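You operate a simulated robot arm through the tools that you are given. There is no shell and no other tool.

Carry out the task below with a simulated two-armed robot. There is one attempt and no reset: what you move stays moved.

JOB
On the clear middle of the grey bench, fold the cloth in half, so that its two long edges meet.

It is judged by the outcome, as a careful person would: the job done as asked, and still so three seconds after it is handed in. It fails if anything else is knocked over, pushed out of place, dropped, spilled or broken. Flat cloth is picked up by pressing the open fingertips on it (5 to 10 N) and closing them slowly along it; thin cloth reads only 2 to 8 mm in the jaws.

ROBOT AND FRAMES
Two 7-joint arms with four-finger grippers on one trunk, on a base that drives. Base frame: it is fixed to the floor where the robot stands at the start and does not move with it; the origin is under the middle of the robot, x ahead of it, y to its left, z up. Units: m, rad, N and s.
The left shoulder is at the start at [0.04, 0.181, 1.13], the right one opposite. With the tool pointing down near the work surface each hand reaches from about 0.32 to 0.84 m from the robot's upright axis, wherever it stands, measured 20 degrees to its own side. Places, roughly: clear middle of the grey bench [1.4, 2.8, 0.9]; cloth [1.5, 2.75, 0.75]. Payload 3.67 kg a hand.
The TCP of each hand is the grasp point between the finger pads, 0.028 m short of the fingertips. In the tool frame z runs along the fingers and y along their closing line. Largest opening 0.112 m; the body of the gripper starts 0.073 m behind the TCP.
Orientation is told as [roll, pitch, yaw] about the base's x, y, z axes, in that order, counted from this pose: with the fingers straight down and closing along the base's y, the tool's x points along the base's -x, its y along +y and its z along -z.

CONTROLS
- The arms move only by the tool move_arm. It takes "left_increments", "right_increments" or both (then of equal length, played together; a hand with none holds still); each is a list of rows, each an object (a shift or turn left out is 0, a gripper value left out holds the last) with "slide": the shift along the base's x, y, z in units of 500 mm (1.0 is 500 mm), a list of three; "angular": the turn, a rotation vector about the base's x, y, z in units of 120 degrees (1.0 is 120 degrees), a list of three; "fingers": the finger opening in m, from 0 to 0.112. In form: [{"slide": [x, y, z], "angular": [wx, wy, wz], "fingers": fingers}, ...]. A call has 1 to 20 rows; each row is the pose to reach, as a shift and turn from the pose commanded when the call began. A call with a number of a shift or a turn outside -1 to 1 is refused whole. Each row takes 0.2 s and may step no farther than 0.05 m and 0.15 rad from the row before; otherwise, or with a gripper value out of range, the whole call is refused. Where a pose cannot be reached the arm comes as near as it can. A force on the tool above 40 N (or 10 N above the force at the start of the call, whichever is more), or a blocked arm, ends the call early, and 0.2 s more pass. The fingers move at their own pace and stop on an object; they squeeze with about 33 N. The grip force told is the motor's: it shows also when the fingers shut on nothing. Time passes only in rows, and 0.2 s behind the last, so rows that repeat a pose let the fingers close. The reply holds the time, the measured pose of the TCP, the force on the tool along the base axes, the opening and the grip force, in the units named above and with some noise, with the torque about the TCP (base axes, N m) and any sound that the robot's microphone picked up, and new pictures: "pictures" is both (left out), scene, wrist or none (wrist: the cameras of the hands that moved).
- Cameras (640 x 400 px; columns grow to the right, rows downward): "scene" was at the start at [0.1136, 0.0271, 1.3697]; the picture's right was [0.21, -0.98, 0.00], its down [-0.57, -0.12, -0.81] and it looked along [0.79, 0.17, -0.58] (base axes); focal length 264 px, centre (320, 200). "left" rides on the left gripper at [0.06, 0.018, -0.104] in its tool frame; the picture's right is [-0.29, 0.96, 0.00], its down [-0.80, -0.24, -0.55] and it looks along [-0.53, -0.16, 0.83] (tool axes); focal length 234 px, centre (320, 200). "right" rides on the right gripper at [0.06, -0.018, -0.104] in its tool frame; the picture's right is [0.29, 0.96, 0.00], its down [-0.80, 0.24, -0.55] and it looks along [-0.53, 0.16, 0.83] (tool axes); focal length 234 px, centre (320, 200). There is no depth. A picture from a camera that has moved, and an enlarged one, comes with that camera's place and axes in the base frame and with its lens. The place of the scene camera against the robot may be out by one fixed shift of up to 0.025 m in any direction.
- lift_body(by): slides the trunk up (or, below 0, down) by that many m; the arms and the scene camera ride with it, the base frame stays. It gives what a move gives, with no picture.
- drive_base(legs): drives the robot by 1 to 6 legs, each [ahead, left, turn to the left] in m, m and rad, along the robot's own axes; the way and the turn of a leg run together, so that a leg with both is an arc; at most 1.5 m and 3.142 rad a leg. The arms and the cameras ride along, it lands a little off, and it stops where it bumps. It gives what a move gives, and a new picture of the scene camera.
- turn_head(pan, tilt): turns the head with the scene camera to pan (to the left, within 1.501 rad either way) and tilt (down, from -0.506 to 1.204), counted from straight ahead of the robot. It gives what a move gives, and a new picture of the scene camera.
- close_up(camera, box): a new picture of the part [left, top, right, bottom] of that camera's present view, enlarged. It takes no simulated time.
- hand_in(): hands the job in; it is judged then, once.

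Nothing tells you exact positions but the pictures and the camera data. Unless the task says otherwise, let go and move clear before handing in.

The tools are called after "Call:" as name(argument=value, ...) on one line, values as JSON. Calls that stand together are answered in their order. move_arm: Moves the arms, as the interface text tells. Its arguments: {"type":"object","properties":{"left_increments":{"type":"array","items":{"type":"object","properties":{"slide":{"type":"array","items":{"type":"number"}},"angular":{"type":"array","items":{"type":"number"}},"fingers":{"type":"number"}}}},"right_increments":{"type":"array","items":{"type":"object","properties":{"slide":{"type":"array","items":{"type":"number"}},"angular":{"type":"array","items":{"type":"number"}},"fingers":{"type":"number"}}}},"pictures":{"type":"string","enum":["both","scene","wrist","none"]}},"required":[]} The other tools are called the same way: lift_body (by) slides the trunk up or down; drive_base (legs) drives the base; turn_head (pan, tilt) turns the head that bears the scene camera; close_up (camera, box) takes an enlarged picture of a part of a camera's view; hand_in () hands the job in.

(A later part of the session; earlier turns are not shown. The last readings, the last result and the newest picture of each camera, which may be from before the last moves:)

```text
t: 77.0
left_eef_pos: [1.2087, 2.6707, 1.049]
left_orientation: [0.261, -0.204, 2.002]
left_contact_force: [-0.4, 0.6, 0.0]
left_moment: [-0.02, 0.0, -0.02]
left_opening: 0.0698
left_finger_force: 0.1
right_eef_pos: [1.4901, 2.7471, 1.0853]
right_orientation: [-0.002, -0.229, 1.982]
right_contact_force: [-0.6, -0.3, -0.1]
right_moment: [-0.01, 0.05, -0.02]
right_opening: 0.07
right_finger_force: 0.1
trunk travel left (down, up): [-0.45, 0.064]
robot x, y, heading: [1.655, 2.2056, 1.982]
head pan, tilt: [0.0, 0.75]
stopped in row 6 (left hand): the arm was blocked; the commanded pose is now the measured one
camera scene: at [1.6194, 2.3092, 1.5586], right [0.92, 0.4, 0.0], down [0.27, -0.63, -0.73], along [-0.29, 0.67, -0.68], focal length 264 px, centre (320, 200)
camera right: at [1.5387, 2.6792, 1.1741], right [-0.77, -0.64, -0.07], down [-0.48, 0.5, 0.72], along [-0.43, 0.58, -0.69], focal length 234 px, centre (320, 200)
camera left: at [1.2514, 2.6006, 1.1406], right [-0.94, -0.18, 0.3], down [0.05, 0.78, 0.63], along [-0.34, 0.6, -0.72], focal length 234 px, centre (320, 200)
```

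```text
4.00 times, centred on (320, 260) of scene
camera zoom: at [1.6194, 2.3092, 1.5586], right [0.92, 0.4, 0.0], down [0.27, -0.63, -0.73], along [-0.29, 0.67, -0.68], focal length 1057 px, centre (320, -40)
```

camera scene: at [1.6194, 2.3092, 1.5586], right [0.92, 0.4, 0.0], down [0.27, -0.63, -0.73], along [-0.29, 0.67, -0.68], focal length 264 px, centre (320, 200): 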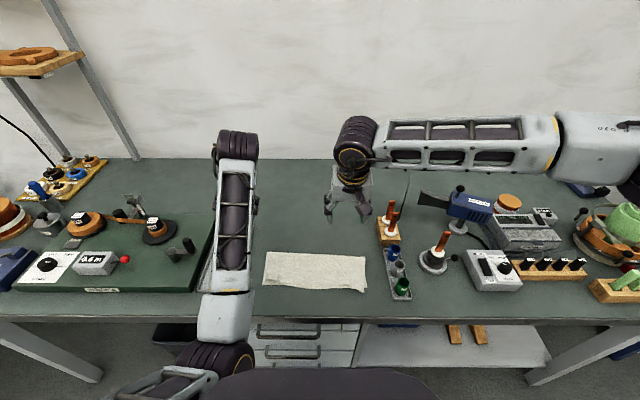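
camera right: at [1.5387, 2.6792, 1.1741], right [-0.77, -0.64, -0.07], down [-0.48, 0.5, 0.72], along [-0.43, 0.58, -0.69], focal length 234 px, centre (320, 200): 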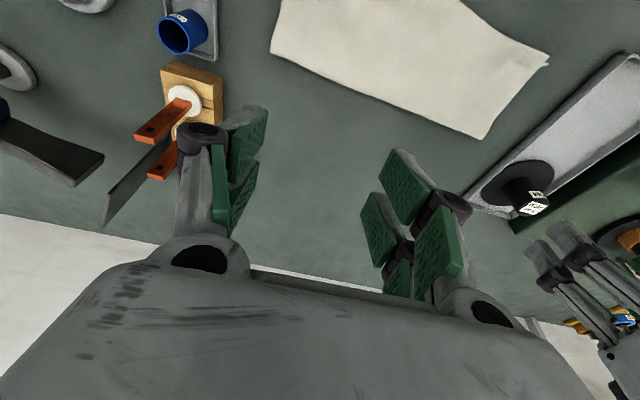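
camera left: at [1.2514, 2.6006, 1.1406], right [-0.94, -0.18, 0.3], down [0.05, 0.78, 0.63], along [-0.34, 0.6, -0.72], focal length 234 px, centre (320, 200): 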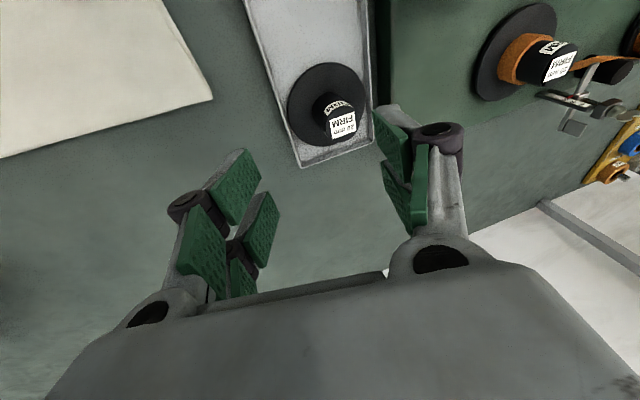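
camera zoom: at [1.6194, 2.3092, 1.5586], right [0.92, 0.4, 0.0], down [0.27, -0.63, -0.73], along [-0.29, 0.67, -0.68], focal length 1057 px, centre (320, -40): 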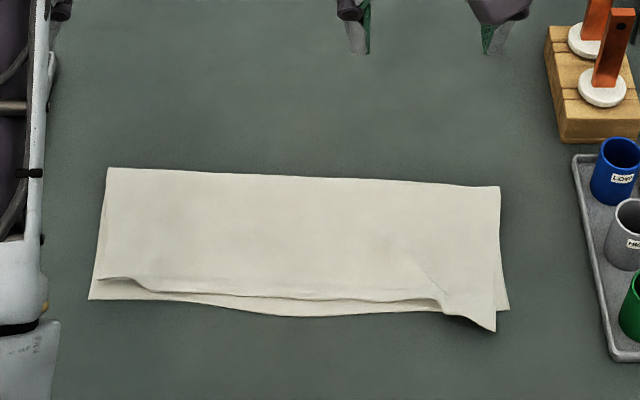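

The cloth is folded in half with the edges nearly meeting: the left part falls slightly short, and the right corner overshoots a bit. I'll zoom in further to judge the gaps.

Call:
close_up(camera="scene", box=[255, 240, 375, 300])

Call:
close_up(camera="scene", box=[255, 255, 315, 295])

Call:
close_up(camera="scene", box=[315, 255, 375, 295])

```text
5.33 times, centred on (315, 270) of scene
camera zoom: at [1.6194, 2.3092, 1.5586], right [0.92, 0.4, 0.0], down [0.27, -0.63, -0.73], along [-0.29, 0.67, -0.68], focal length 1409 px, centre (347, -173)
```

zoom: 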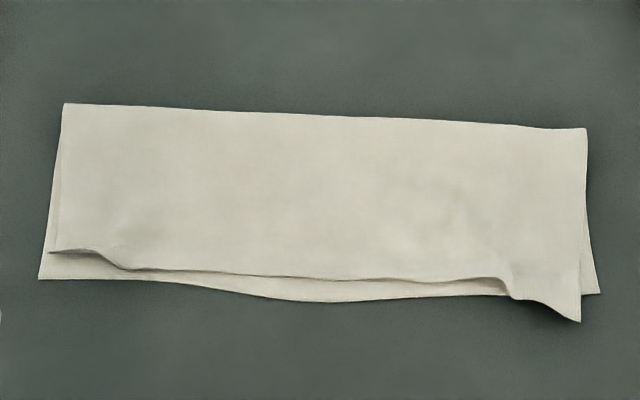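

```text
10.00 times, centred on (285, 275) of scene
camera zoom: at [1.6194, 2.3092, 1.5586], right [0.92, 0.4, 0.0], down [0.27, -0.63, -0.73], along [-0.29, 0.67, -0.68], focal length 2642 px, centre (670, -550)
```

zoom: 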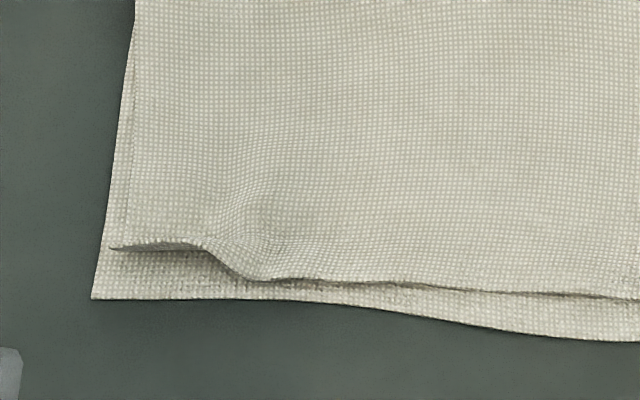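

```text
10.00 times, centred on (345, 275) of scene
camera zoom: at [1.6194, 2.3092, 1.5586], right [0.92, 0.4, 0.0], down [0.27, -0.63, -0.73], along [-0.29, 0.67, -0.68], focal length 2642 px, centre (70, -550)
```

zoom: 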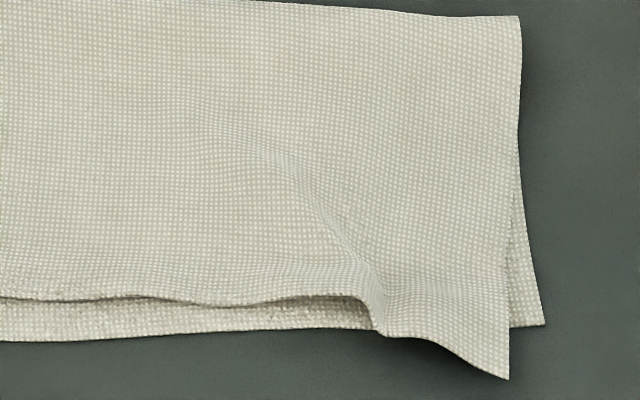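

The fold is already good: the upper edge is within about 0.7–1.4 cm of the bottom edge along its length, while the right corner overshoots by about 1.8 cm and the left corner falls short by about 1.6 cm. Before touching it up, I'll bring the left arm back to a relaxed posture, up and out to its own side, away from the cloth.

Call:
move_arm(left_increments=[{"slide": [-0.0078, -0.0266, 0.05]}, {"slide": [-0.0157, -0.0532, 0.1]}, {"slide": [-0.0235, -0.0797, 0.15]}, {"slide": [-0.0314, -0.1063, 0.2]}, {"slide": [-0.0392, -0.1329, 0.25]}, {"slide": [-0.0392, -0.1329, 0.3]}, {"slide": [-0.0392, -0.1329, 0.3]}], pictures="scene")

```text
t: 77.7
left_eef_pos: [1.1333, 2.6154, 1.096]
left_orientation: [0.395, -0.212, 2.045]
left_contact_force: [0.7, -0.3, 0.2]
left_moment: [-0.02, -0.03, 0.02]
left_opening: 0.0698
left_finger_force: 0.2
left hand out of reach, approached as far as the arm can: row 2, 3
right_eef_pos: [1.4902, 2.7469, 1.0847]
right_orientation: [-0.002, -0.228, 1.98]
right_contact_force: [0.1, -0.6, -0.5]
right_moment: [-0.01, -0.01, -0.02]
right_opening: 0.0697
right_finger_force: 0.1
trunk travel left (down, up): [-0.45, 0.064]
robot x, y, heading: [1.6557, 2.2062, 1.983]
head pan, tilt: [0.0, 0.75]
stopped in row 3 (left hand): the arm was blocked; the commanded pose is now the measured one
camera scene: at [1.6194, 2.3091, 1.5586], right [0.92, 0.4, 0.0], down [0.27, -0.63, -0.73], along [-0.29, 0.67, -0.68], focal length 264 px, centre (320, 200)
```

scene: 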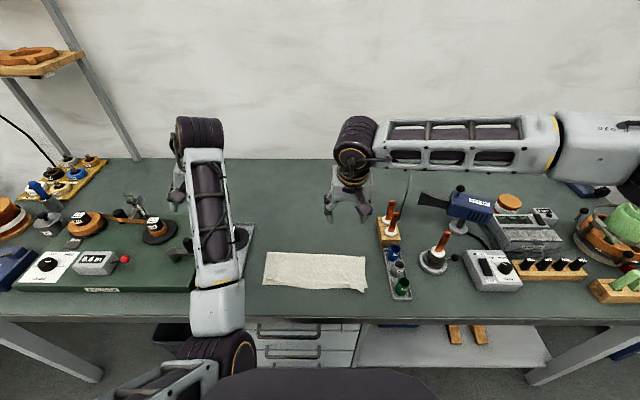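

The left arm has reached a joint limit, but it's clear of the cloth and everything else, so I'll leave it parked there. I'll use the right hand alone for touch-ups, first moving it back to view the cloth's edges from above.

Call:
move_arm(right_increments=[{"slide": [0.0075, -0.0376, -0.0125], "fingers": 0.03}, {"slide": [0.015, -0.0752, -0.025], "fingers": 0.0}, {"slide": [0.0225, -0.1128, -0.0375], "fingers": 0.0}, {"slide": [0.03, -0.1504, -0.05], "fingers": 0.0}, {"slide": [0.03, -0.1504, -0.05], "fingers": 0.0}, {"slide": [0.03, -0.1504, -0.05], "fingers": 0.0}], pictures="both")

Call:
close_up(camera="right", box=[200, 0, 640, 275])

```text
t: 79.1
left_eef_pos: [1.1345, 2.6167, 1.0952]
left_orientation: [0.397, -0.212, 2.043]
left_contact_force: [0.1, 1.0, 0.2]
left_moment: [0.03, 0.02, 0.01]
left_opening: 0.0699
left_finger_force: 0.1
right_eef_pos: [1.5033, 2.6735, 1.0615]
right_orientation: [-0.001, -0.229, 1.982]
right_contact_force: [-0.8, -0.4, -0.6]
right_moment: [0.03, 0.01, 0.01]
right_opening: 0.0002
right_finger_force: 32.4
trunk travel left (down, up): [-0.45, 0.064]
robot x, y, heading: [1.652, 2.2018, 1.977]
head pan, tilt: [0.0, 0.75]
camera scene: at [1.6196, 2.309, 1.5587], right [0.92, 0.4, 0.0], down [0.27, -0.63, -0.73], along [-0.29, 0.67, -0.68], focal length 264 px, centre (320, 200)
camera right: at [1.5515, 2.6051, 1.1495], right [-0.77, -0.64, -0.07], down [-0.48, 0.5, 0.72], along [-0.43, 0.58, -0.69], focal length 234 px, centre (320, 200)
```

scene: 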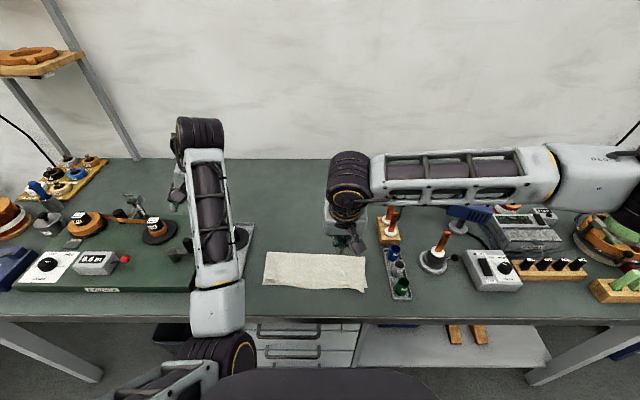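
right: 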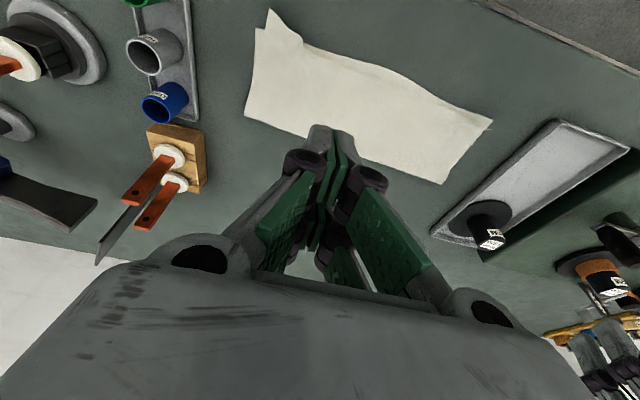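

```text
1.45 times, centred on (420, 138) of right
camera zoom: at [1.5515, 2.6051, 1.1495], right [-0.77, -0.64, -0.07], down [-0.48, 0.5, 0.72], along [-0.43, 0.58, -0.69], focal length 341 px, centre (174, 291)
```

zoom: 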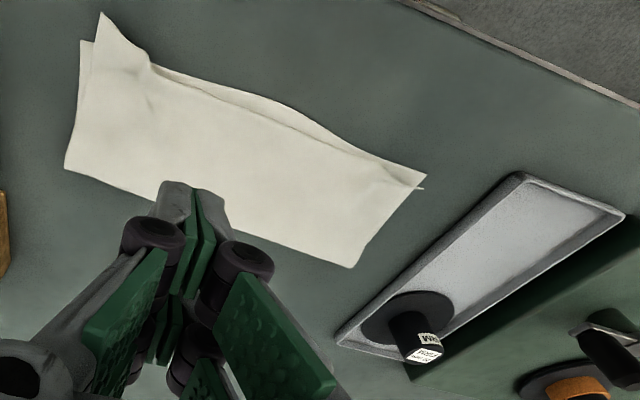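

This view shows the fold well: crease at n ≈ 1.95–1.97 and bottom edge at 1.85. The upper right corner pokes out at n ≈ 1.830, versus 1.850 for the bottom corner. I'll zoom in more on the near edge.

Call:
close_up(camera="right", box=[240, 0, 380, 88])

Call:
close_up(camera="right", box=[365, 55, 505, 143])

```text
4.55 times, centred on (310, 44) of right
camera zoom: at [1.5515, 2.6051, 1.1495], right [-0.77, -0.64, -0.07], down [-0.48, 0.5, 0.72], along [-0.43, 0.58, -0.69], focal length 1064 px, centre (366, 909)
```

zoom: 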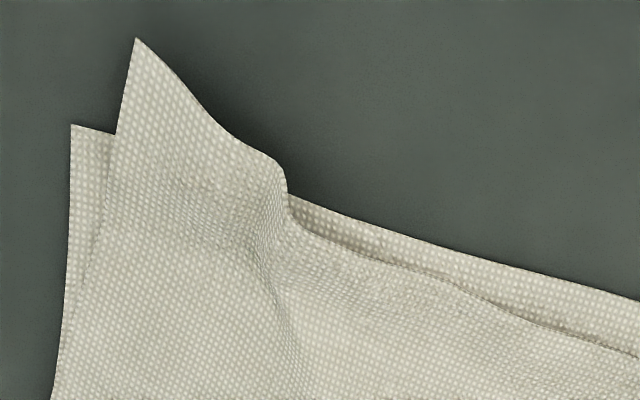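

```text
4.55 times, centred on (435, 99) of right
camera zoom: at [1.5515, 2.6051, 1.1495], right [-0.77, -0.64, -0.07], down [-0.48, 0.5, 0.72], along [-0.43, 0.58, -0.69], focal length 1064 px, centre (-203, 659)
```

zoom: 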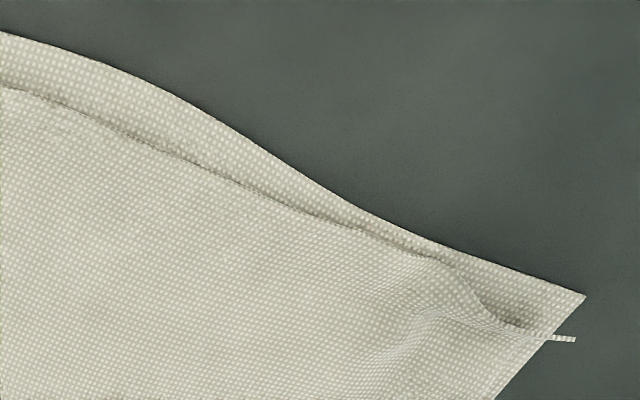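

The edges meet within about 4–11 mm all along, apart from the upper right corner, which sticks out about 2 cm past the bottom edge and lies single-layered on the bench. I'll use the right hand to pinch just that overhanging corner, and first hover just above it.

Call:
move_arm(right_increments=[{"slide": [0.0177, 0.0049, -0.0498], "angular": [0.0216, 0.0093, 0], "fingers": 0.02}, {"slide": [0.0355, 0.0099, -0.0997], "angular": [0.0431, 0.0186, 0], "fingers": 0.02}, {"slide": [0.0532, 0.0148, -0.1495], "angular": [0.0647, 0.0279, 0], "fingers": 0.02}, {"slide": [0.0709, 0.0197, -0.1993], "angular": [0.0862, 0.0372, 0], "fingers": 0.02}, {"slide": [0.0887, 0.0247, -0.2492], "angular": [0.1078, 0.0465, 0], "fingers": 0.02}, {"slide": [0.1064, 0.0296, -0.299], "angular": [0.1293, 0.0558, 0], "fingers": 0.02}, {"slide": [0.1064, 0.0296, -0.299], "angular": [0.1293, 0.0558, 0], "fingers": 0.02}], pictures="both")

Call:
close_up(camera="right", box=[220, 20, 460, 170])

```text
t: 80.7
left_eef_pos: [1.1348, 2.6156, 1.0949]
left_orientation: [0.397, -0.21, 2.045]
left_contact_force: [-0.4, -0.5, -0.3]
left_moment: [-0.03, -0.04, 0.01]
left_opening: 0.0699
left_finger_force: 0.0
right_eef_pos: [1.5563, 2.6864, 0.9091]
right_orientation: [-0.003, -0.525, 1.982]
right_contact_force: [-0.9, 0.3, 0.0]
right_moment: [0.0, 0.03, -0.01]
right_opening: 0.0199
right_finger_force: 0.1
trunk travel left (down, up): [-0.45, 0.064]
robot x, y, heading: [1.6519, 2.2081, 1.98]
head pan, tilt: [0.0, 0.75]
camera scene: at [1.6192, 2.309, 1.5587], right [0.92, 0.4, 0.0], down [0.27, -0.63, -0.73], along [-0.29, 0.67, -0.68], focal length 264 px, centre (320, 200)
camera right: at [1.6142, 2.5987, 0.9697], right [-0.78, -0.61, -0.15], down [-0.39, 0.28, 0.88], along [-0.49, 0.74, -0.46], focal length 234 px, centre (320, 200)
```

scene: 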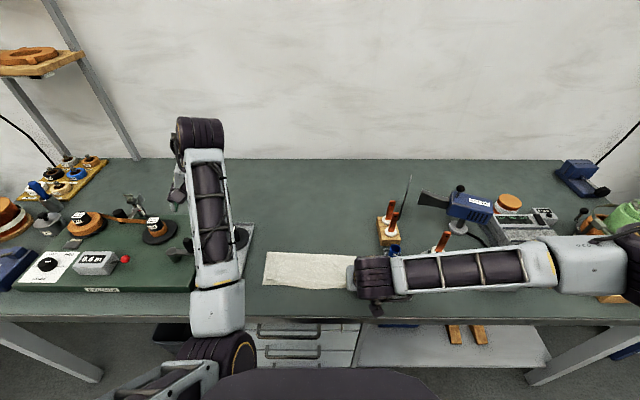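
right: 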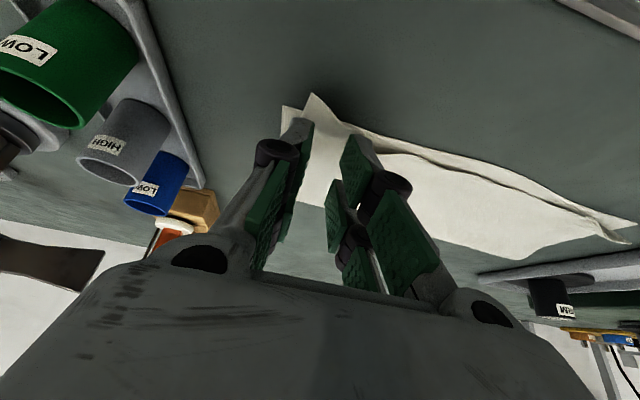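

```text
2.67 times, centred on (340, 95) of right
camera zoom: at [1.6142, 2.5987, 0.9697], right [-0.78, -0.61, -0.15], down [-0.39, 0.28, 0.88], along [-0.49, 0.74, -0.46], focal length 624 px, centre (267, 480)
```

zoom: 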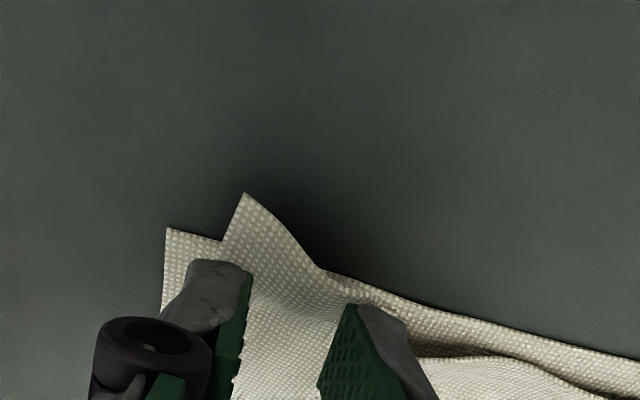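

The overhang is a small triangle about 2 cm across, too small to pinch cleanly. Instead I'll close the fingers, touch that corner lightly and slide it back outwards and away by about 1 cm. First I'll get into light contact.

Call:
move_arm(right_increments=[{"slide": [0.0092, 0.014, 0], "fingers": 0.0}, {"slide": [0.0092, 0.014, 0], "fingers": 0.0}, {"slide": [0.0092, 0.014, -0.008], "fingers": 0.0}, {"slide": [0.0092, 0.014, -0.014], "fingers": 0.0}, {"slide": [0.0092, 0.014, -0.014], "fingers": 0.0}], pictures="none")

```text
t: 81.9
left_eef_pos: [1.1338, 2.6161, 1.0946]
left_orientation: [0.397, -0.21, 2.046]
left_contact_force: [-0.6, -0.5, 0.1]
left_moment: [0.0, -0.01, -0.01]
left_opening: 0.0701
left_finger_force: 0.0
right_eef_pos: [1.5634, 2.6929, 0.9036]
right_orientation: [-0.002, -0.523, 1.982]
right_contact_force: [0.0, 0.4, -0.2]
right_moment: [-0.01, -0.01, 0.01]
right_opening: 0.0001
right_finger_force: 33.5
trunk travel left (down, up): [-0.45, 0.064]
robot x, y, heading: [1.6562, 2.2054, 1.981]
head pan, tilt: [0.0, 0.75]
```

Call:
move_arm(right_increments=[{"slide": [0, 0, -0.003]}, {"slide": [0, 0, -0.006]}, {"slide": [0, 0, -0.006]}, {"slide": [0, 0, -0.006]}], pictures="wrist")

```text
t: 82.9
left_eef_pos: [1.1365, 2.6154, 1.0945]
left_orientation: [0.396, -0.212, 2.045]
left_contact_force: [0.2, -0.4, -0.8]
left_moment: [-0.01, 0.03, 0.01]
left_opening: 0.07
left_finger_force: 0.1
right_eef_pos: [1.5629, 2.6935, 0.8998]
right_orientation: [-0.001, -0.523, 1.98]
right_contact_force: [-0.5, -0.2, -0.6]
right_moment: [-0.03, 0.0, 0.01]
right_opening: 0.0
right_finger_force: 32.5
trunk travel left (down, up): [-0.45, 0.064]
robot x, y, heading: [1.6569, 2.2052, 1.98]
head pan, tilt: [0.0, 0.75]
camera right: at [1.6201, 2.6046, 0.9616], right [-0.78, -0.61, -0.15], down [-0.39, 0.28, 0.88], along [-0.49, 0.74, -0.46], focal length 234 px, centre (320, 200)
```

right: 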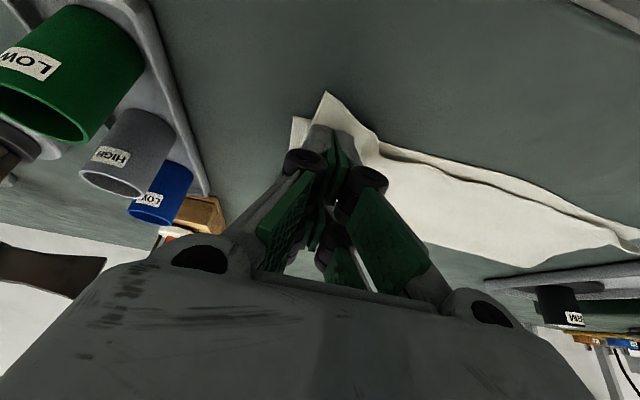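

Call:
move_arm(right_increments=[{"slide": [0, 0, -0.002]}, {"slide": [0, 0, -0.004]}, {"slide": [0, 0, -0.004]}, {"slide": [0, 0, -0.004]}], pictures="none")

```text
t: 83.9
left_eef_pos: [1.1344, 2.6148, 1.0943]
left_orientation: [0.396, -0.211, 2.045]
left_contact_force: [-0.6, -0.9, 0.6]
left_moment: [0.0, -0.01, 0.01]
left_opening: 0.07
left_finger_force: 0.0
right_eef_pos: [1.5629, 2.692, 0.8999]
right_orientation: [-0.002, -0.524, 1.981]
right_contact_force: [0.3, 0.4, 0.0]
right_moment: [-0.01, 0.06, -0.02]
right_opening: 0.0
right_finger_force: 32.8
trunk travel left (down, up): [-0.45, 0.064]
robot x, y, heading: [1.6544, 2.204, 1.986]
head pan, tilt: [0.0, 0.75]
```

Call:
move_arm(right_increments=[{"slide": [0, 0, -0.002]}, {"slide": [0, 0, -0.003]}, {"slide": [0, 0, -0.003]}, {"slide": [0, 0, -0.003]}], pictures="none")

```text
t: 84.9
left_eef_pos: [1.1365, 2.6163, 1.0953]
left_orientation: [0.396, -0.211, 2.046]
left_contact_force: [-0.9, 0.0, -0.8]
left_moment: [0.01, 0.03, -0.02]
left_opening: 0.0697
left_finger_force: 0.0
right_eef_pos: [1.5627, 2.6934, 0.8973]
right_orientation: [-0.001, -0.524, 1.981]
right_contact_force: [-1.0, -0.1, 0.9]
right_moment: [-0.04, 0.0, -0.01]
right_opening: 0.0
right_finger_force: 32.9
trunk travel left (down, up): [-0.45, 0.064]
robot x, y, heading: [1.6538, 2.2055, 1.982]
head pan, tilt: [0.0, 0.75]
```

Call:
move_arm(right_increments=[{"slide": [0, 0, -0.002]}, {"slide": [0, 0, -0.002]}, {"slide": [0, 0, -0.002]}], pictures="none")

```text
t: 85.7
left_eef_pos: [1.1349, 2.6143, 1.0951]
left_orientation: [0.396, -0.212, 2.044]
left_contact_force: [0.5, 0.2, -0.2]
left_moment: [0.01, 0.0, 0.0]
left_opening: 0.0699
left_finger_force: 0.0
right_eef_pos: [1.563, 2.694, 0.8972]
right_orientation: [-0.002, -0.524, 1.981]
right_contact_force: [0.1, 0.3, 0.4]
right_moment: [0.0, -0.01, 0.0]
right_opening: 0.0
right_finger_force: 33.6
trunk travel left (down, up): [-0.45, 0.064]
robot x, y, heading: [1.6554, 2.2034, 1.981]
head pan, tilt: [0.0, 0.75]
```

Call:
move_arm(right_increments=[{"slide": [0, 0, -0.002]}, {"slide": [0, 0, -0.004]}, {"slide": [0, 0, -0.004]}, {"slide": [0, 0, -0.004]}], pictures="none")

```text
t: 86.7
left_eef_pos: [1.1362, 2.6152, 1.0955]
left_orientation: [0.396, -0.211, 2.045]
left_contact_force: [0.0, 0.2, 0.0]
left_moment: [0.0, -0.01, 0.0]
left_opening: 0.0699
left_finger_force: 0.1
right_eef_pos: [1.5627, 2.6939, 0.8951]
right_orientation: [-0.002, -0.525, 1.981]
right_contact_force: [0.5, 1.5, 8.3]
right_moment: [0.0, -0.07, 0.01]
right_opening: 0.0
right_finger_force: 33.5
trunk travel left (down, up): [-0.45, 0.064]
robot x, y, heading: [1.6507, 2.2067, 1.979]
head pan, tilt: [0.0, 0.75]
```

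Contact is at 8 N on the corner. Now I'll slide it slowly 12 mm away from me and 12 mm to the right, then lift off.

Call:
move_arm(right_increments=[{"slide": [0.0021, 0.0053, 0]}, {"slide": [0.0042, 0.0105, 0.0002]}, {"slide": [0.0063, 0.0158, 0.0004]}, {"slide": [0.0083, 0.021, 0.0006]}, {"slide": [0.0104, 0.0263, 0.0008]}, {"slide": [0.0125, 0.0316, 0.001]}, {"slide": [0.0125, 0.0316, 0.001]}], pictures="wrist")

Call:
close_up(camera="right", box=[240, 50, 480, 200])

```text
t: 88.3
left_eef_pos: [1.1344, 2.6158, 1.0957]
left_orientation: [0.395, -0.21, 2.046]
left_contact_force: [-0.6, -0.4, 0.0]
left_moment: [-0.01, -0.02, 0.01]
left_opening: 0.07
left_finger_force: 0.0
right_eef_pos: [1.5692, 2.7083, 0.8961]
right_orientation: [-0.002, -0.526, 1.982]
right_contact_force: [-1.8, -3.1, 15.0]
right_moment: [-0.2, 0.02, -0.02]
right_opening: 0.0
right_finger_force: 33.2
trunk travel left (down, up): [-0.45, 0.064]
robot x, y, heading: [1.6549, 2.2066, 1.979]
head pan, tilt: [0.0, 0.75]
camera right: at [1.6264, 2.6201, 0.9563], right [-0.78, -0.61, -0.15], down [-0.38, 0.28, 0.88], along [-0.49, 0.74, -0.45], focal length 234 px, centre (320, 200)
```

right: 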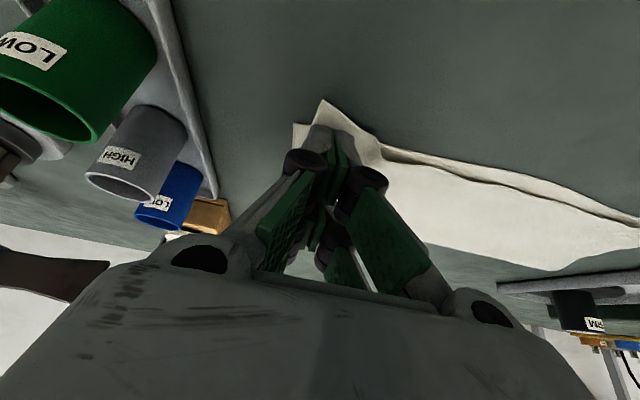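

```text
2.67 times, centred on (360, 125) of right
camera zoom: at [1.6264, 2.6201, 0.9563], right [-0.78, -0.61, -0.15], down [-0.38, 0.28, 0.88], along [-0.49, 0.74, -0.45], focal length 624 px, centre (213, 400)
```

zoom: 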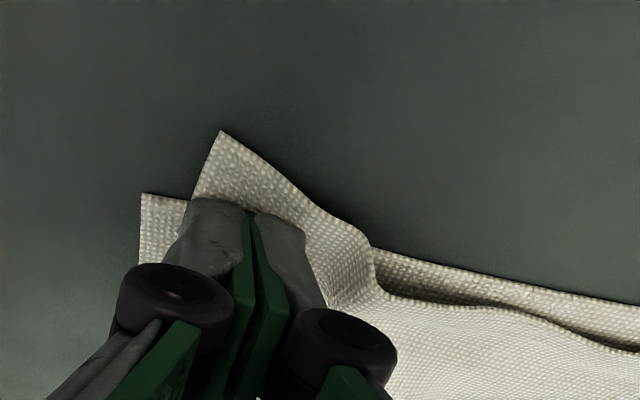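

The lower layer came along with the upper one, so that didn't help much. I'll lift off and look again; it'll be better to shift only the exposed bottom corner.

Call:
move_arm(right_increments=[{"slide": [0, 0, 0.02]}, {"slide": [0, 0, 0.06]}, {"slide": [0.0032, -0.0073, 0.12]}, {"slide": [0.0063, -0.0147, 0.18]}, {"slide": [0.0063, -0.0147, 0.18]}], pictures="wrist")

Call:
close_up(camera="right", box=[260, 60, 460, 185])

Call:
close_up(camera="right", box=[320, 60, 640, 260])

```text
t: 89.5
left_eef_pos: [1.1347, 2.6166, 1.0952]
left_orientation: [0.394, -0.211, 2.045]
left_contact_force: [0.7, -0.3, 0.1]
left_moment: [0.01, 0.02, -0.01]
left_opening: 0.07
left_finger_force: 0.1
right_eef_pos: [1.5735, 2.7006, 0.987]
right_orientation: [-0.001, -0.523, 1.981]
right_contact_force: [-0.1, 0.7, 0.0]
right_moment: [-0.01, -0.01, 0.0]
right_opening: 0.0
right_finger_force: 32.9
trunk travel left (down, up): [-0.45, 0.064]
robot x, y, heading: [1.6545, 2.2039, 1.985]
head pan, tilt: [0.0, 0.75]
camera right: at [1.631, 2.6133, 1.0473], right [-0.78, -0.61, -0.15], down [-0.39, 0.28, 0.88], along [-0.49, 0.74, -0.46], focal length 234 px, centre (320, 200)
```

right: 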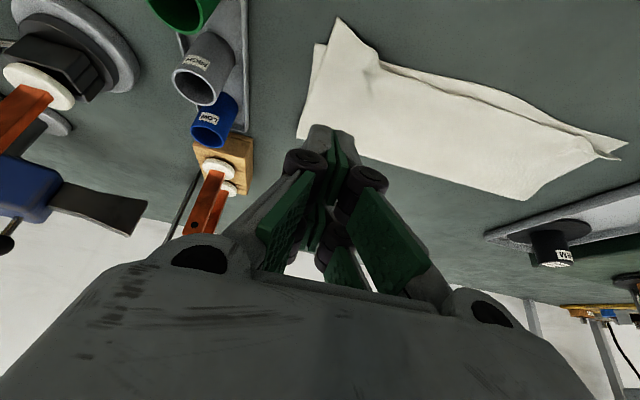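

```text
3.20 times, centred on (360, 122) of right
camera zoom: at [1.631, 2.6133, 1.0473], right [-0.78, -0.61, -0.15], down [-0.39, 0.28, 0.88], along [-0.49, 0.74, -0.46], focal length 749 px, centre (192, 448)
```

zoom: 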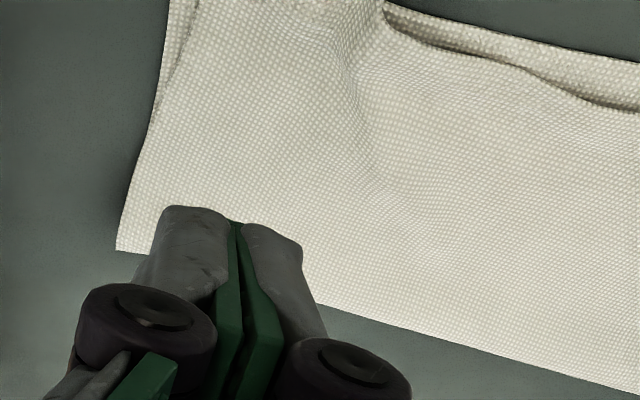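

```text
2.00 times, centred on (480, 160) of right
camera zoom: at [1.631, 2.6133, 1.0473], right [-0.78, -0.61, -0.15], down [-0.39, 0.28, 0.88], along [-0.49, 0.74, -0.46], focal length 468 px, centre (0, 280)
```

zoom: 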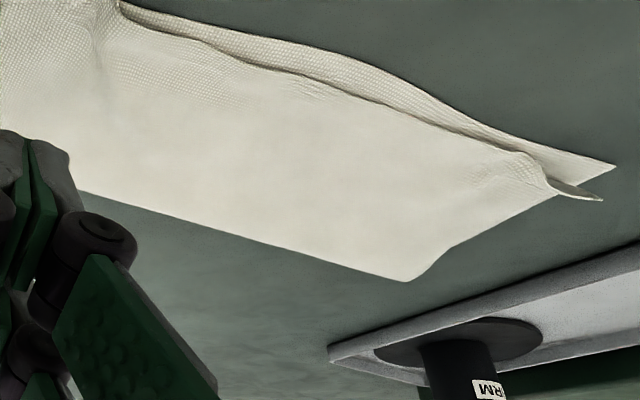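

Call:
close_up(camera="right", box=[290, 5, 450, 105])

Call:
close_up(camera="scene", box=[255, 240, 375, 300])

```text
4.00 times, centred on (370, 55) of right
camera zoom: at [1.631, 2.6133, 1.0473], right [-0.78, -0.61, -0.15], down [-0.39, 0.28, 0.88], along [-0.49, 0.74, -0.46], focal length 937 px, centre (120, 780)
```

zoom: 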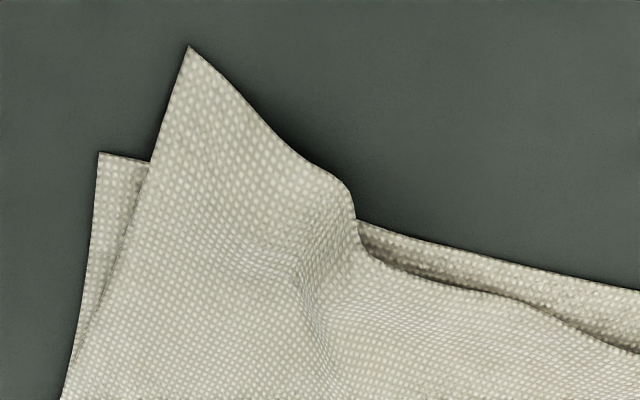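

```text
5.33 times, centred on (315, 270) of scene
camera zoom: at [1.6194, 2.3091, 1.5586], right [0.92, 0.4, 0.0], down [0.27, -0.63, -0.73], along [-0.29, 0.67, -0.68], focal length 1409 px, centre (347, -173)
```

zoom: 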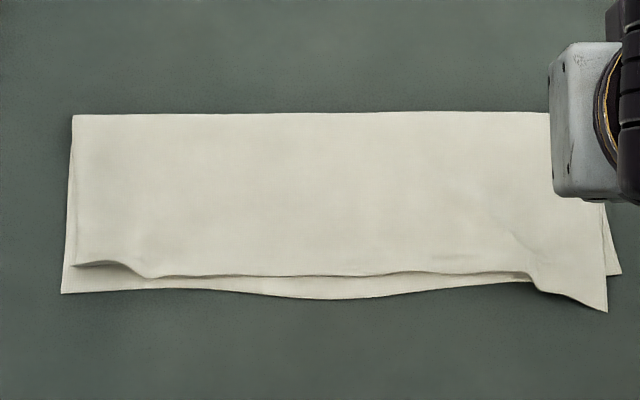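

The nudge slid and turned the folded cloth as one piece, so it's now nicely parallel to the bench, but the upper right corner still pokes out. That overhanging triangle is now about 3 cm wide, so I'll try pinching just it, starting from just above.

Call:
move_arm(right_increments=[{"slide": [-0.0058, 0.0006, 0], "fingers": 0.014}, {"slide": [-0.0058, 0.0006, -0.055], "fingers": 0.014}, {"slide": [-0.0058, 0.0006, -0.11], "fingers": 0.014}, {"slide": [-0.0058, 0.0006, -0.164], "fingers": 0.014}, {"slide": [-0.0058, 0.0006, -0.164], "fingers": 0.014}], pictures="wrist")

Call:
close_up(camera="right", box=[240, 40, 440, 165])

```text
t: 90.7
left_eef_pos: [1.136, 2.615, 1.0956]
left_orientation: [0.396, -0.211, 2.046]
left_contact_force: [-0.1, 0.2, 0.2]
left_moment: [-0.01, 0.0, 0.0]
left_opening: 0.0701
left_finger_force: 0.0
right_eef_pos: [1.5703, 2.7005, 0.9026]
right_orientation: [-0.001, -0.523, 1.981]
right_contact_force: [-0.9, -0.1, 1.0]
right_moment: [0.01, 0.0, -0.01]
right_opening: 0.014
right_finger_force: 0.1
trunk travel left (down, up): [-0.45, 0.064]
robot x, y, heading: [1.6524, 2.205, 1.979]
head pan, tilt: [0.0, 0.75]
camera right: at [1.6277, 2.6126, 0.9632], right [-0.78, -0.61, -0.14], down [-0.39, 0.28, 0.88], along [-0.49, 0.74, -0.46], focal length 234 px, centre (320, 200)
```

right: 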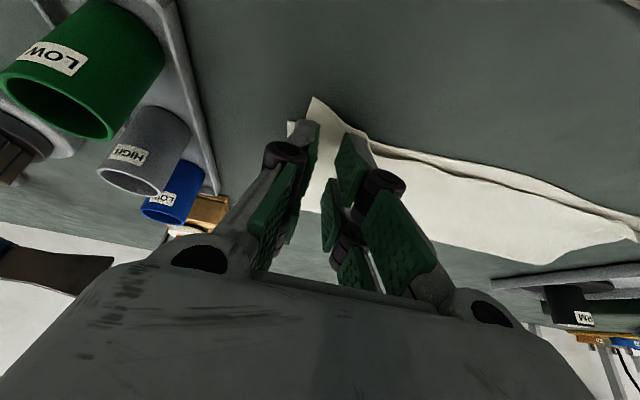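

```text
3.20 times, centred on (340, 102) of right
camera zoom: at [1.6277, 2.6126, 0.9632], right [-0.78, -0.61, -0.14], down [-0.39, 0.28, 0.88], along [-0.49, 0.74, -0.46], focal length 749 px, centre (256, 512)
```

zoom: 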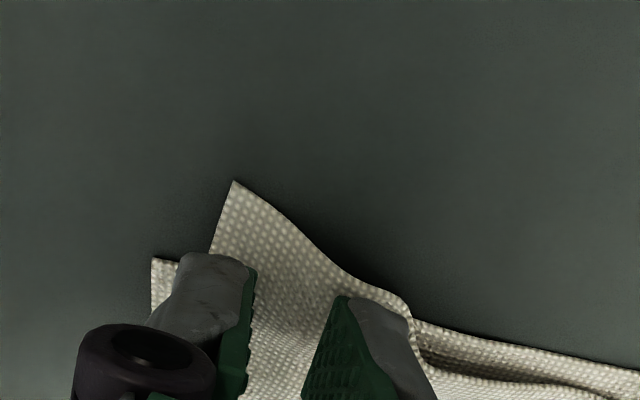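

Call:
move_arm(right_increments=[{"slide": [0.0002, 0.0044, 0]}, {"slide": [0.0002, 0.0044, -0.008]}, {"slide": [0.0002, 0.0044, -0.013]}, {"slide": [0.0002, 0.0044, -0.015]}, {"slide": [0.0002, 0.0044, -0.015]}, {"slide": [0.0002, 0.0044, -0.015]}], pictures="none")

```text
t: 92.1
left_eef_pos: [1.1355, 2.6144, 1.0951]
left_orientation: [0.393, -0.21, 2.045]
left_contact_force: [-0.5, 0.3, -0.7]
left_moment: [0.02, -0.02, -0.03]
left_opening: 0.07
left_finger_force: 0.1
right_eef_pos: [1.5685, 2.7038, 0.8964]
right_orientation: [-0.001, -0.528, 1.979]
right_contact_force: [0.0, 1.2, 20.1]
right_moment: [-0.09, -0.11, 0.04]
right_opening: 0.0141
right_finger_force: 0.0
trunk travel left (down, up): [-0.45, 0.064]
robot x, y, heading: [1.6536, 2.2053, 1.981]
head pan, tilt: [0.0, 0.75]
```

Contact is at 20 N, so I'll ease up by 1 mm and close slowly on the corner.

Call:
move_arm(right_increments=[{"slide": [0, 0, 0.002], "fingers": 0.014}, {"slide": [0, 0, 0.002], "fingers": 0.014}, {"slide": [0, 0, 0.002], "fingers": 0.012}, {"slide": [0, 0, 0.002], "fingers": 0.01}, {"slide": [0, 0, 0.002], "fingers": 0.008}, {"slide": [0, 0, 0.002], "fingers": 0.006}, {"slide": [0, 0, 0.002], "fingers": 0.004}, {"slide": [0, 0, 0.002], "fingers": 0.002}, {"slide": [0, 0, 0.002], "fingers": 0.0}, {"slide": [0, 0, 0.002], "fingers": 0.0}, {"slide": [0, 0, 0.002], "fingers": 0.0}], pictures="wrist")

Call:
close_up(camera="right", box=[240, 40, 440, 165])

```text
t: 94.5
left_eef_pos: [1.1348, 2.6162, 1.0943]
left_orientation: [0.395, -0.212, 2.045]
left_contact_force: [0.0, 0.6, 0.7]
left_moment: [-0.02, -0.01, 0.01]
left_opening: 0.07
left_finger_force: 0.0
right_eef_pos: [1.5697, 2.7033, 0.8957]
right_orientation: [-0.001, -0.522, 1.982]
right_contact_force: [-0.2, -0.6, 0.7]
right_moment: [0.01, -0.02, 0.03]
right_opening: 0.0009
right_finger_force: 33.2
trunk travel left (down, up): [-0.45, 0.064]
robot x, y, heading: [1.6509, 2.2054, 1.985]
head pan, tilt: [0.0, 0.75]
camera right: at [1.6269, 2.6161, 0.9572], right [-0.78, -0.61, -0.15], down [-0.39, 0.28, 0.88], along [-0.49, 0.74, -0.46], focal length 234 px, centre (320, 200)
```

right: 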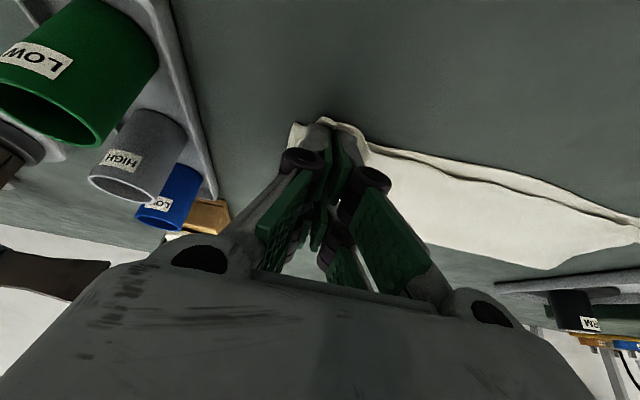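

```text
3.20 times, centred on (340, 102) of right
camera zoom: at [1.6269, 2.6161, 0.9572], right [-0.78, -0.61, -0.15], down [-0.39, 0.28, 0.88], along [-0.49, 0.74, -0.46], focal length 749 px, centre (256, 512)
```

zoom: 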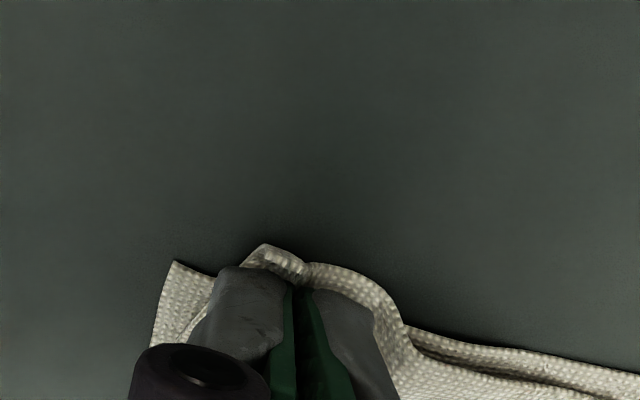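

The jaws read 0.9 mm, so a little cloth is pinched at the corner. I'll lift it 2 cm and look.

Call:
move_arm(right_increments=[{"slide": [0, 0, 0.01], "fingers": 0.0}, {"slide": [0, 0, 0.02]}, {"slide": [0, 0, 0.03]}, {"slide": [0, 0, 0.04]}, {"slide": [0, 0, 0.04]}], pictures="wrist")

Call:
close_up(camera="right", box=[240, 20, 480, 170])

Call:
close_up(camera="scene", box=[255, 230, 395, 310])

```text
t: 95.7
left_eef_pos: [1.1349, 2.6162, 1.0954]
left_orientation: [0.396, -0.212, 2.046]
left_contact_force: [0.3, 0.8, -0.5]
left_moment: [-0.02, 0.0, -0.03]
left_opening: 0.07
left_finger_force: 0.1
right_eef_pos: [1.569, 2.7042, 0.9177]
right_orientation: [-0.002, -0.524, 1.982]
right_contact_force: [-1.0, -0.2, -0.6]
right_moment: [-0.02, -0.01, 0.03]
right_opening: 0.0011
right_finger_force: 32.4
trunk travel left (down, up): [-0.45, 0.064]
robot x, y, heading: [1.6498, 2.2042, 1.98]
head pan, tilt: [0.0, 0.75]
camera right: at [1.6261, 2.6167, 0.9781], right [-0.78, -0.61, -0.15], down [-0.39, 0.28, 0.88], along [-0.49, 0.74, -0.46], focal length 234 px, centre (320, 200)
```

right: 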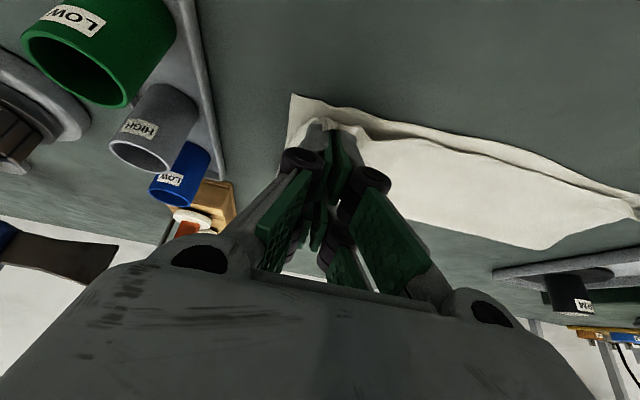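

```text
2.67 times, centred on (360, 95) of right
camera zoom: at [1.6261, 2.6167, 0.9781], right [-0.78, -0.61, -0.15], down [-0.39, 0.28, 0.88], along [-0.49, 0.74, -0.46], focal length 624 px, centre (213, 480)
```

zoom: 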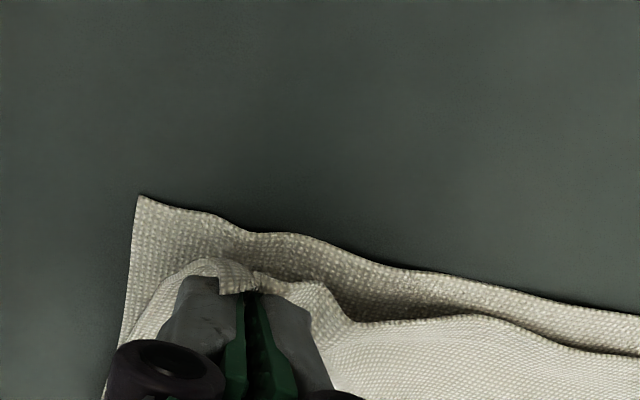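

```text
4.57 times, centred on (325, 270) of scene
camera zoom: at [1.6196, 2.309, 1.5587], right [0.92, 0.4, 0.0], down [0.27, -0.63, -0.73], along [-0.29, 0.67, -0.68], focal length 1208 px, centre (297, -120)
```

zoom: 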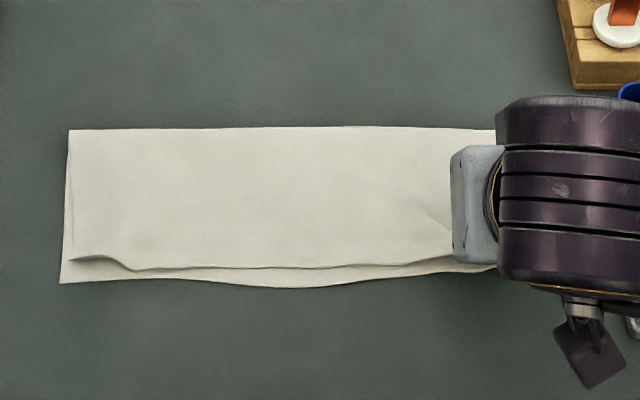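

The upper corner is lifted on its own, leaving the bottom corner flat. I'll carry it 18 mm away from me and 8 mm to the right, set it down on the bottom corner, and open gently.

Call:
move_arm(right_increments=[{"slide": [0.0001, 0.0131, 0]}, {"slide": [0.0003, 0.0263, 0]}, {"slide": [0.0004, 0.0394, 0]}, {"slide": [0.0004, 0.0394, -0.012]}, {"slide": [0.0004, 0.0394, -0.024]}, {"slide": [0.0004, 0.0394, -0.035]}, {"slide": [0.0004, 0.0394, -0.035]}], pictures="wrist")

Call:
close_up(camera="right", box=[240, 20, 480, 170])

```text
t: 97.3
left_eef_pos: [1.1359, 2.6164, 1.0953]
left_orientation: [0.395, -0.213, 2.045]
left_contact_force: [0.0, -0.4, -1.2]
left_moment: [0.03, 0.01, 0.03]
left_opening: 0.0699
left_finger_force: 0.0
right_eef_pos: [1.5683, 2.7234, 0.8994]
right_orientation: [-0.002, -0.523, 1.981]
right_contact_force: [-1.2, -0.9, 1.2]
right_moment: [0.0, 0.02, 0.01]
right_opening: 0.0008
right_finger_force: 33.1
trunk travel left (down, up): [-0.45, 0.064]
robot x, y, heading: [1.6542, 2.2079, 1.983]
head pan, tilt: [0.0, 0.75]
camera right: at [1.6264, 2.636, 0.9598], right [-0.78, -0.61, -0.15], down [-0.39, 0.28, 0.88], along [-0.49, 0.74, -0.46], focal length 234 px, centre (320, 200)
```

right: 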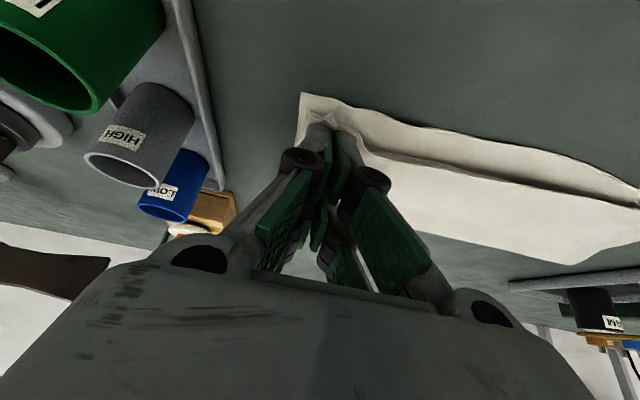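

```text
2.67 times, centred on (360, 95) of right
camera zoom: at [1.6264, 2.636, 0.9598], right [-0.78, -0.61, -0.15], down [-0.39, 0.28, 0.88], along [-0.49, 0.74, -0.46], focal length 624 px, centre (213, 480)
```

zoom: 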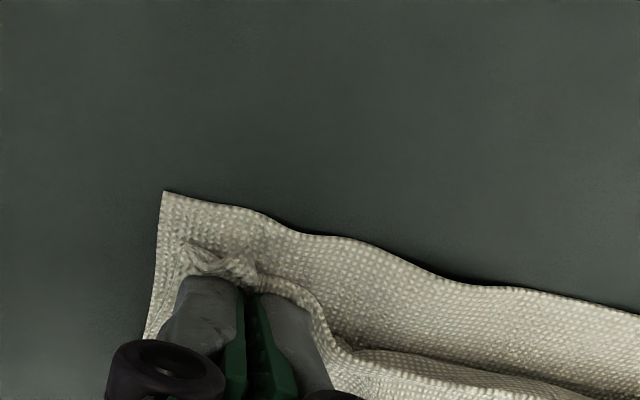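

Call:
close_up(camera="scene", box=[255, 230, 395, 310])

Call:
close_up(camera="right", box=[280, 60, 640, 285])

```text
4.57 times, centred on (325, 270) of scene
camera zoom: at [1.6195, 2.3088, 1.5587], right [0.92, 0.4, 0.0], down [0.27, -0.63, -0.73], along [-0.29, 0.67, -0.68], focal length 1208 px, centre (297, -120)
```

zoom: 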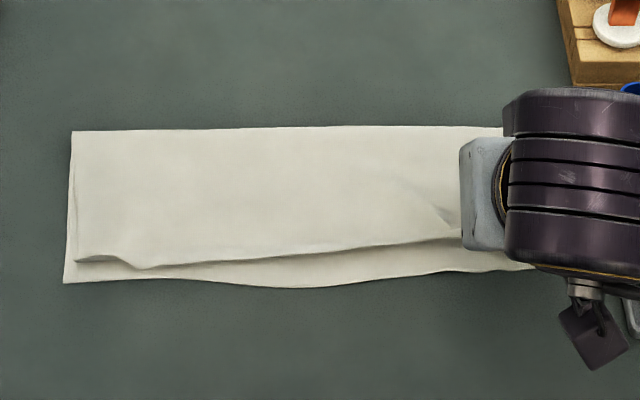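

```text
1.78 times, centred on (460, 172) of right
camera zoom: at [1.6264, 2.636, 0.9598], right [-0.78, -0.61, -0.15], down [-0.39, 0.28, 0.88], along [-0.49, 0.74, -0.46], focal length 416 px, centre (71, 249)
```

zoom: 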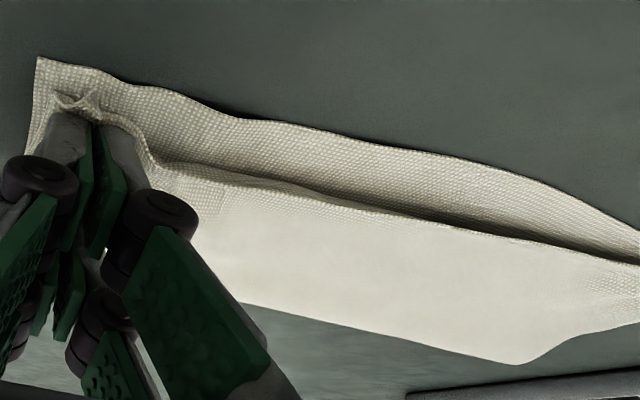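

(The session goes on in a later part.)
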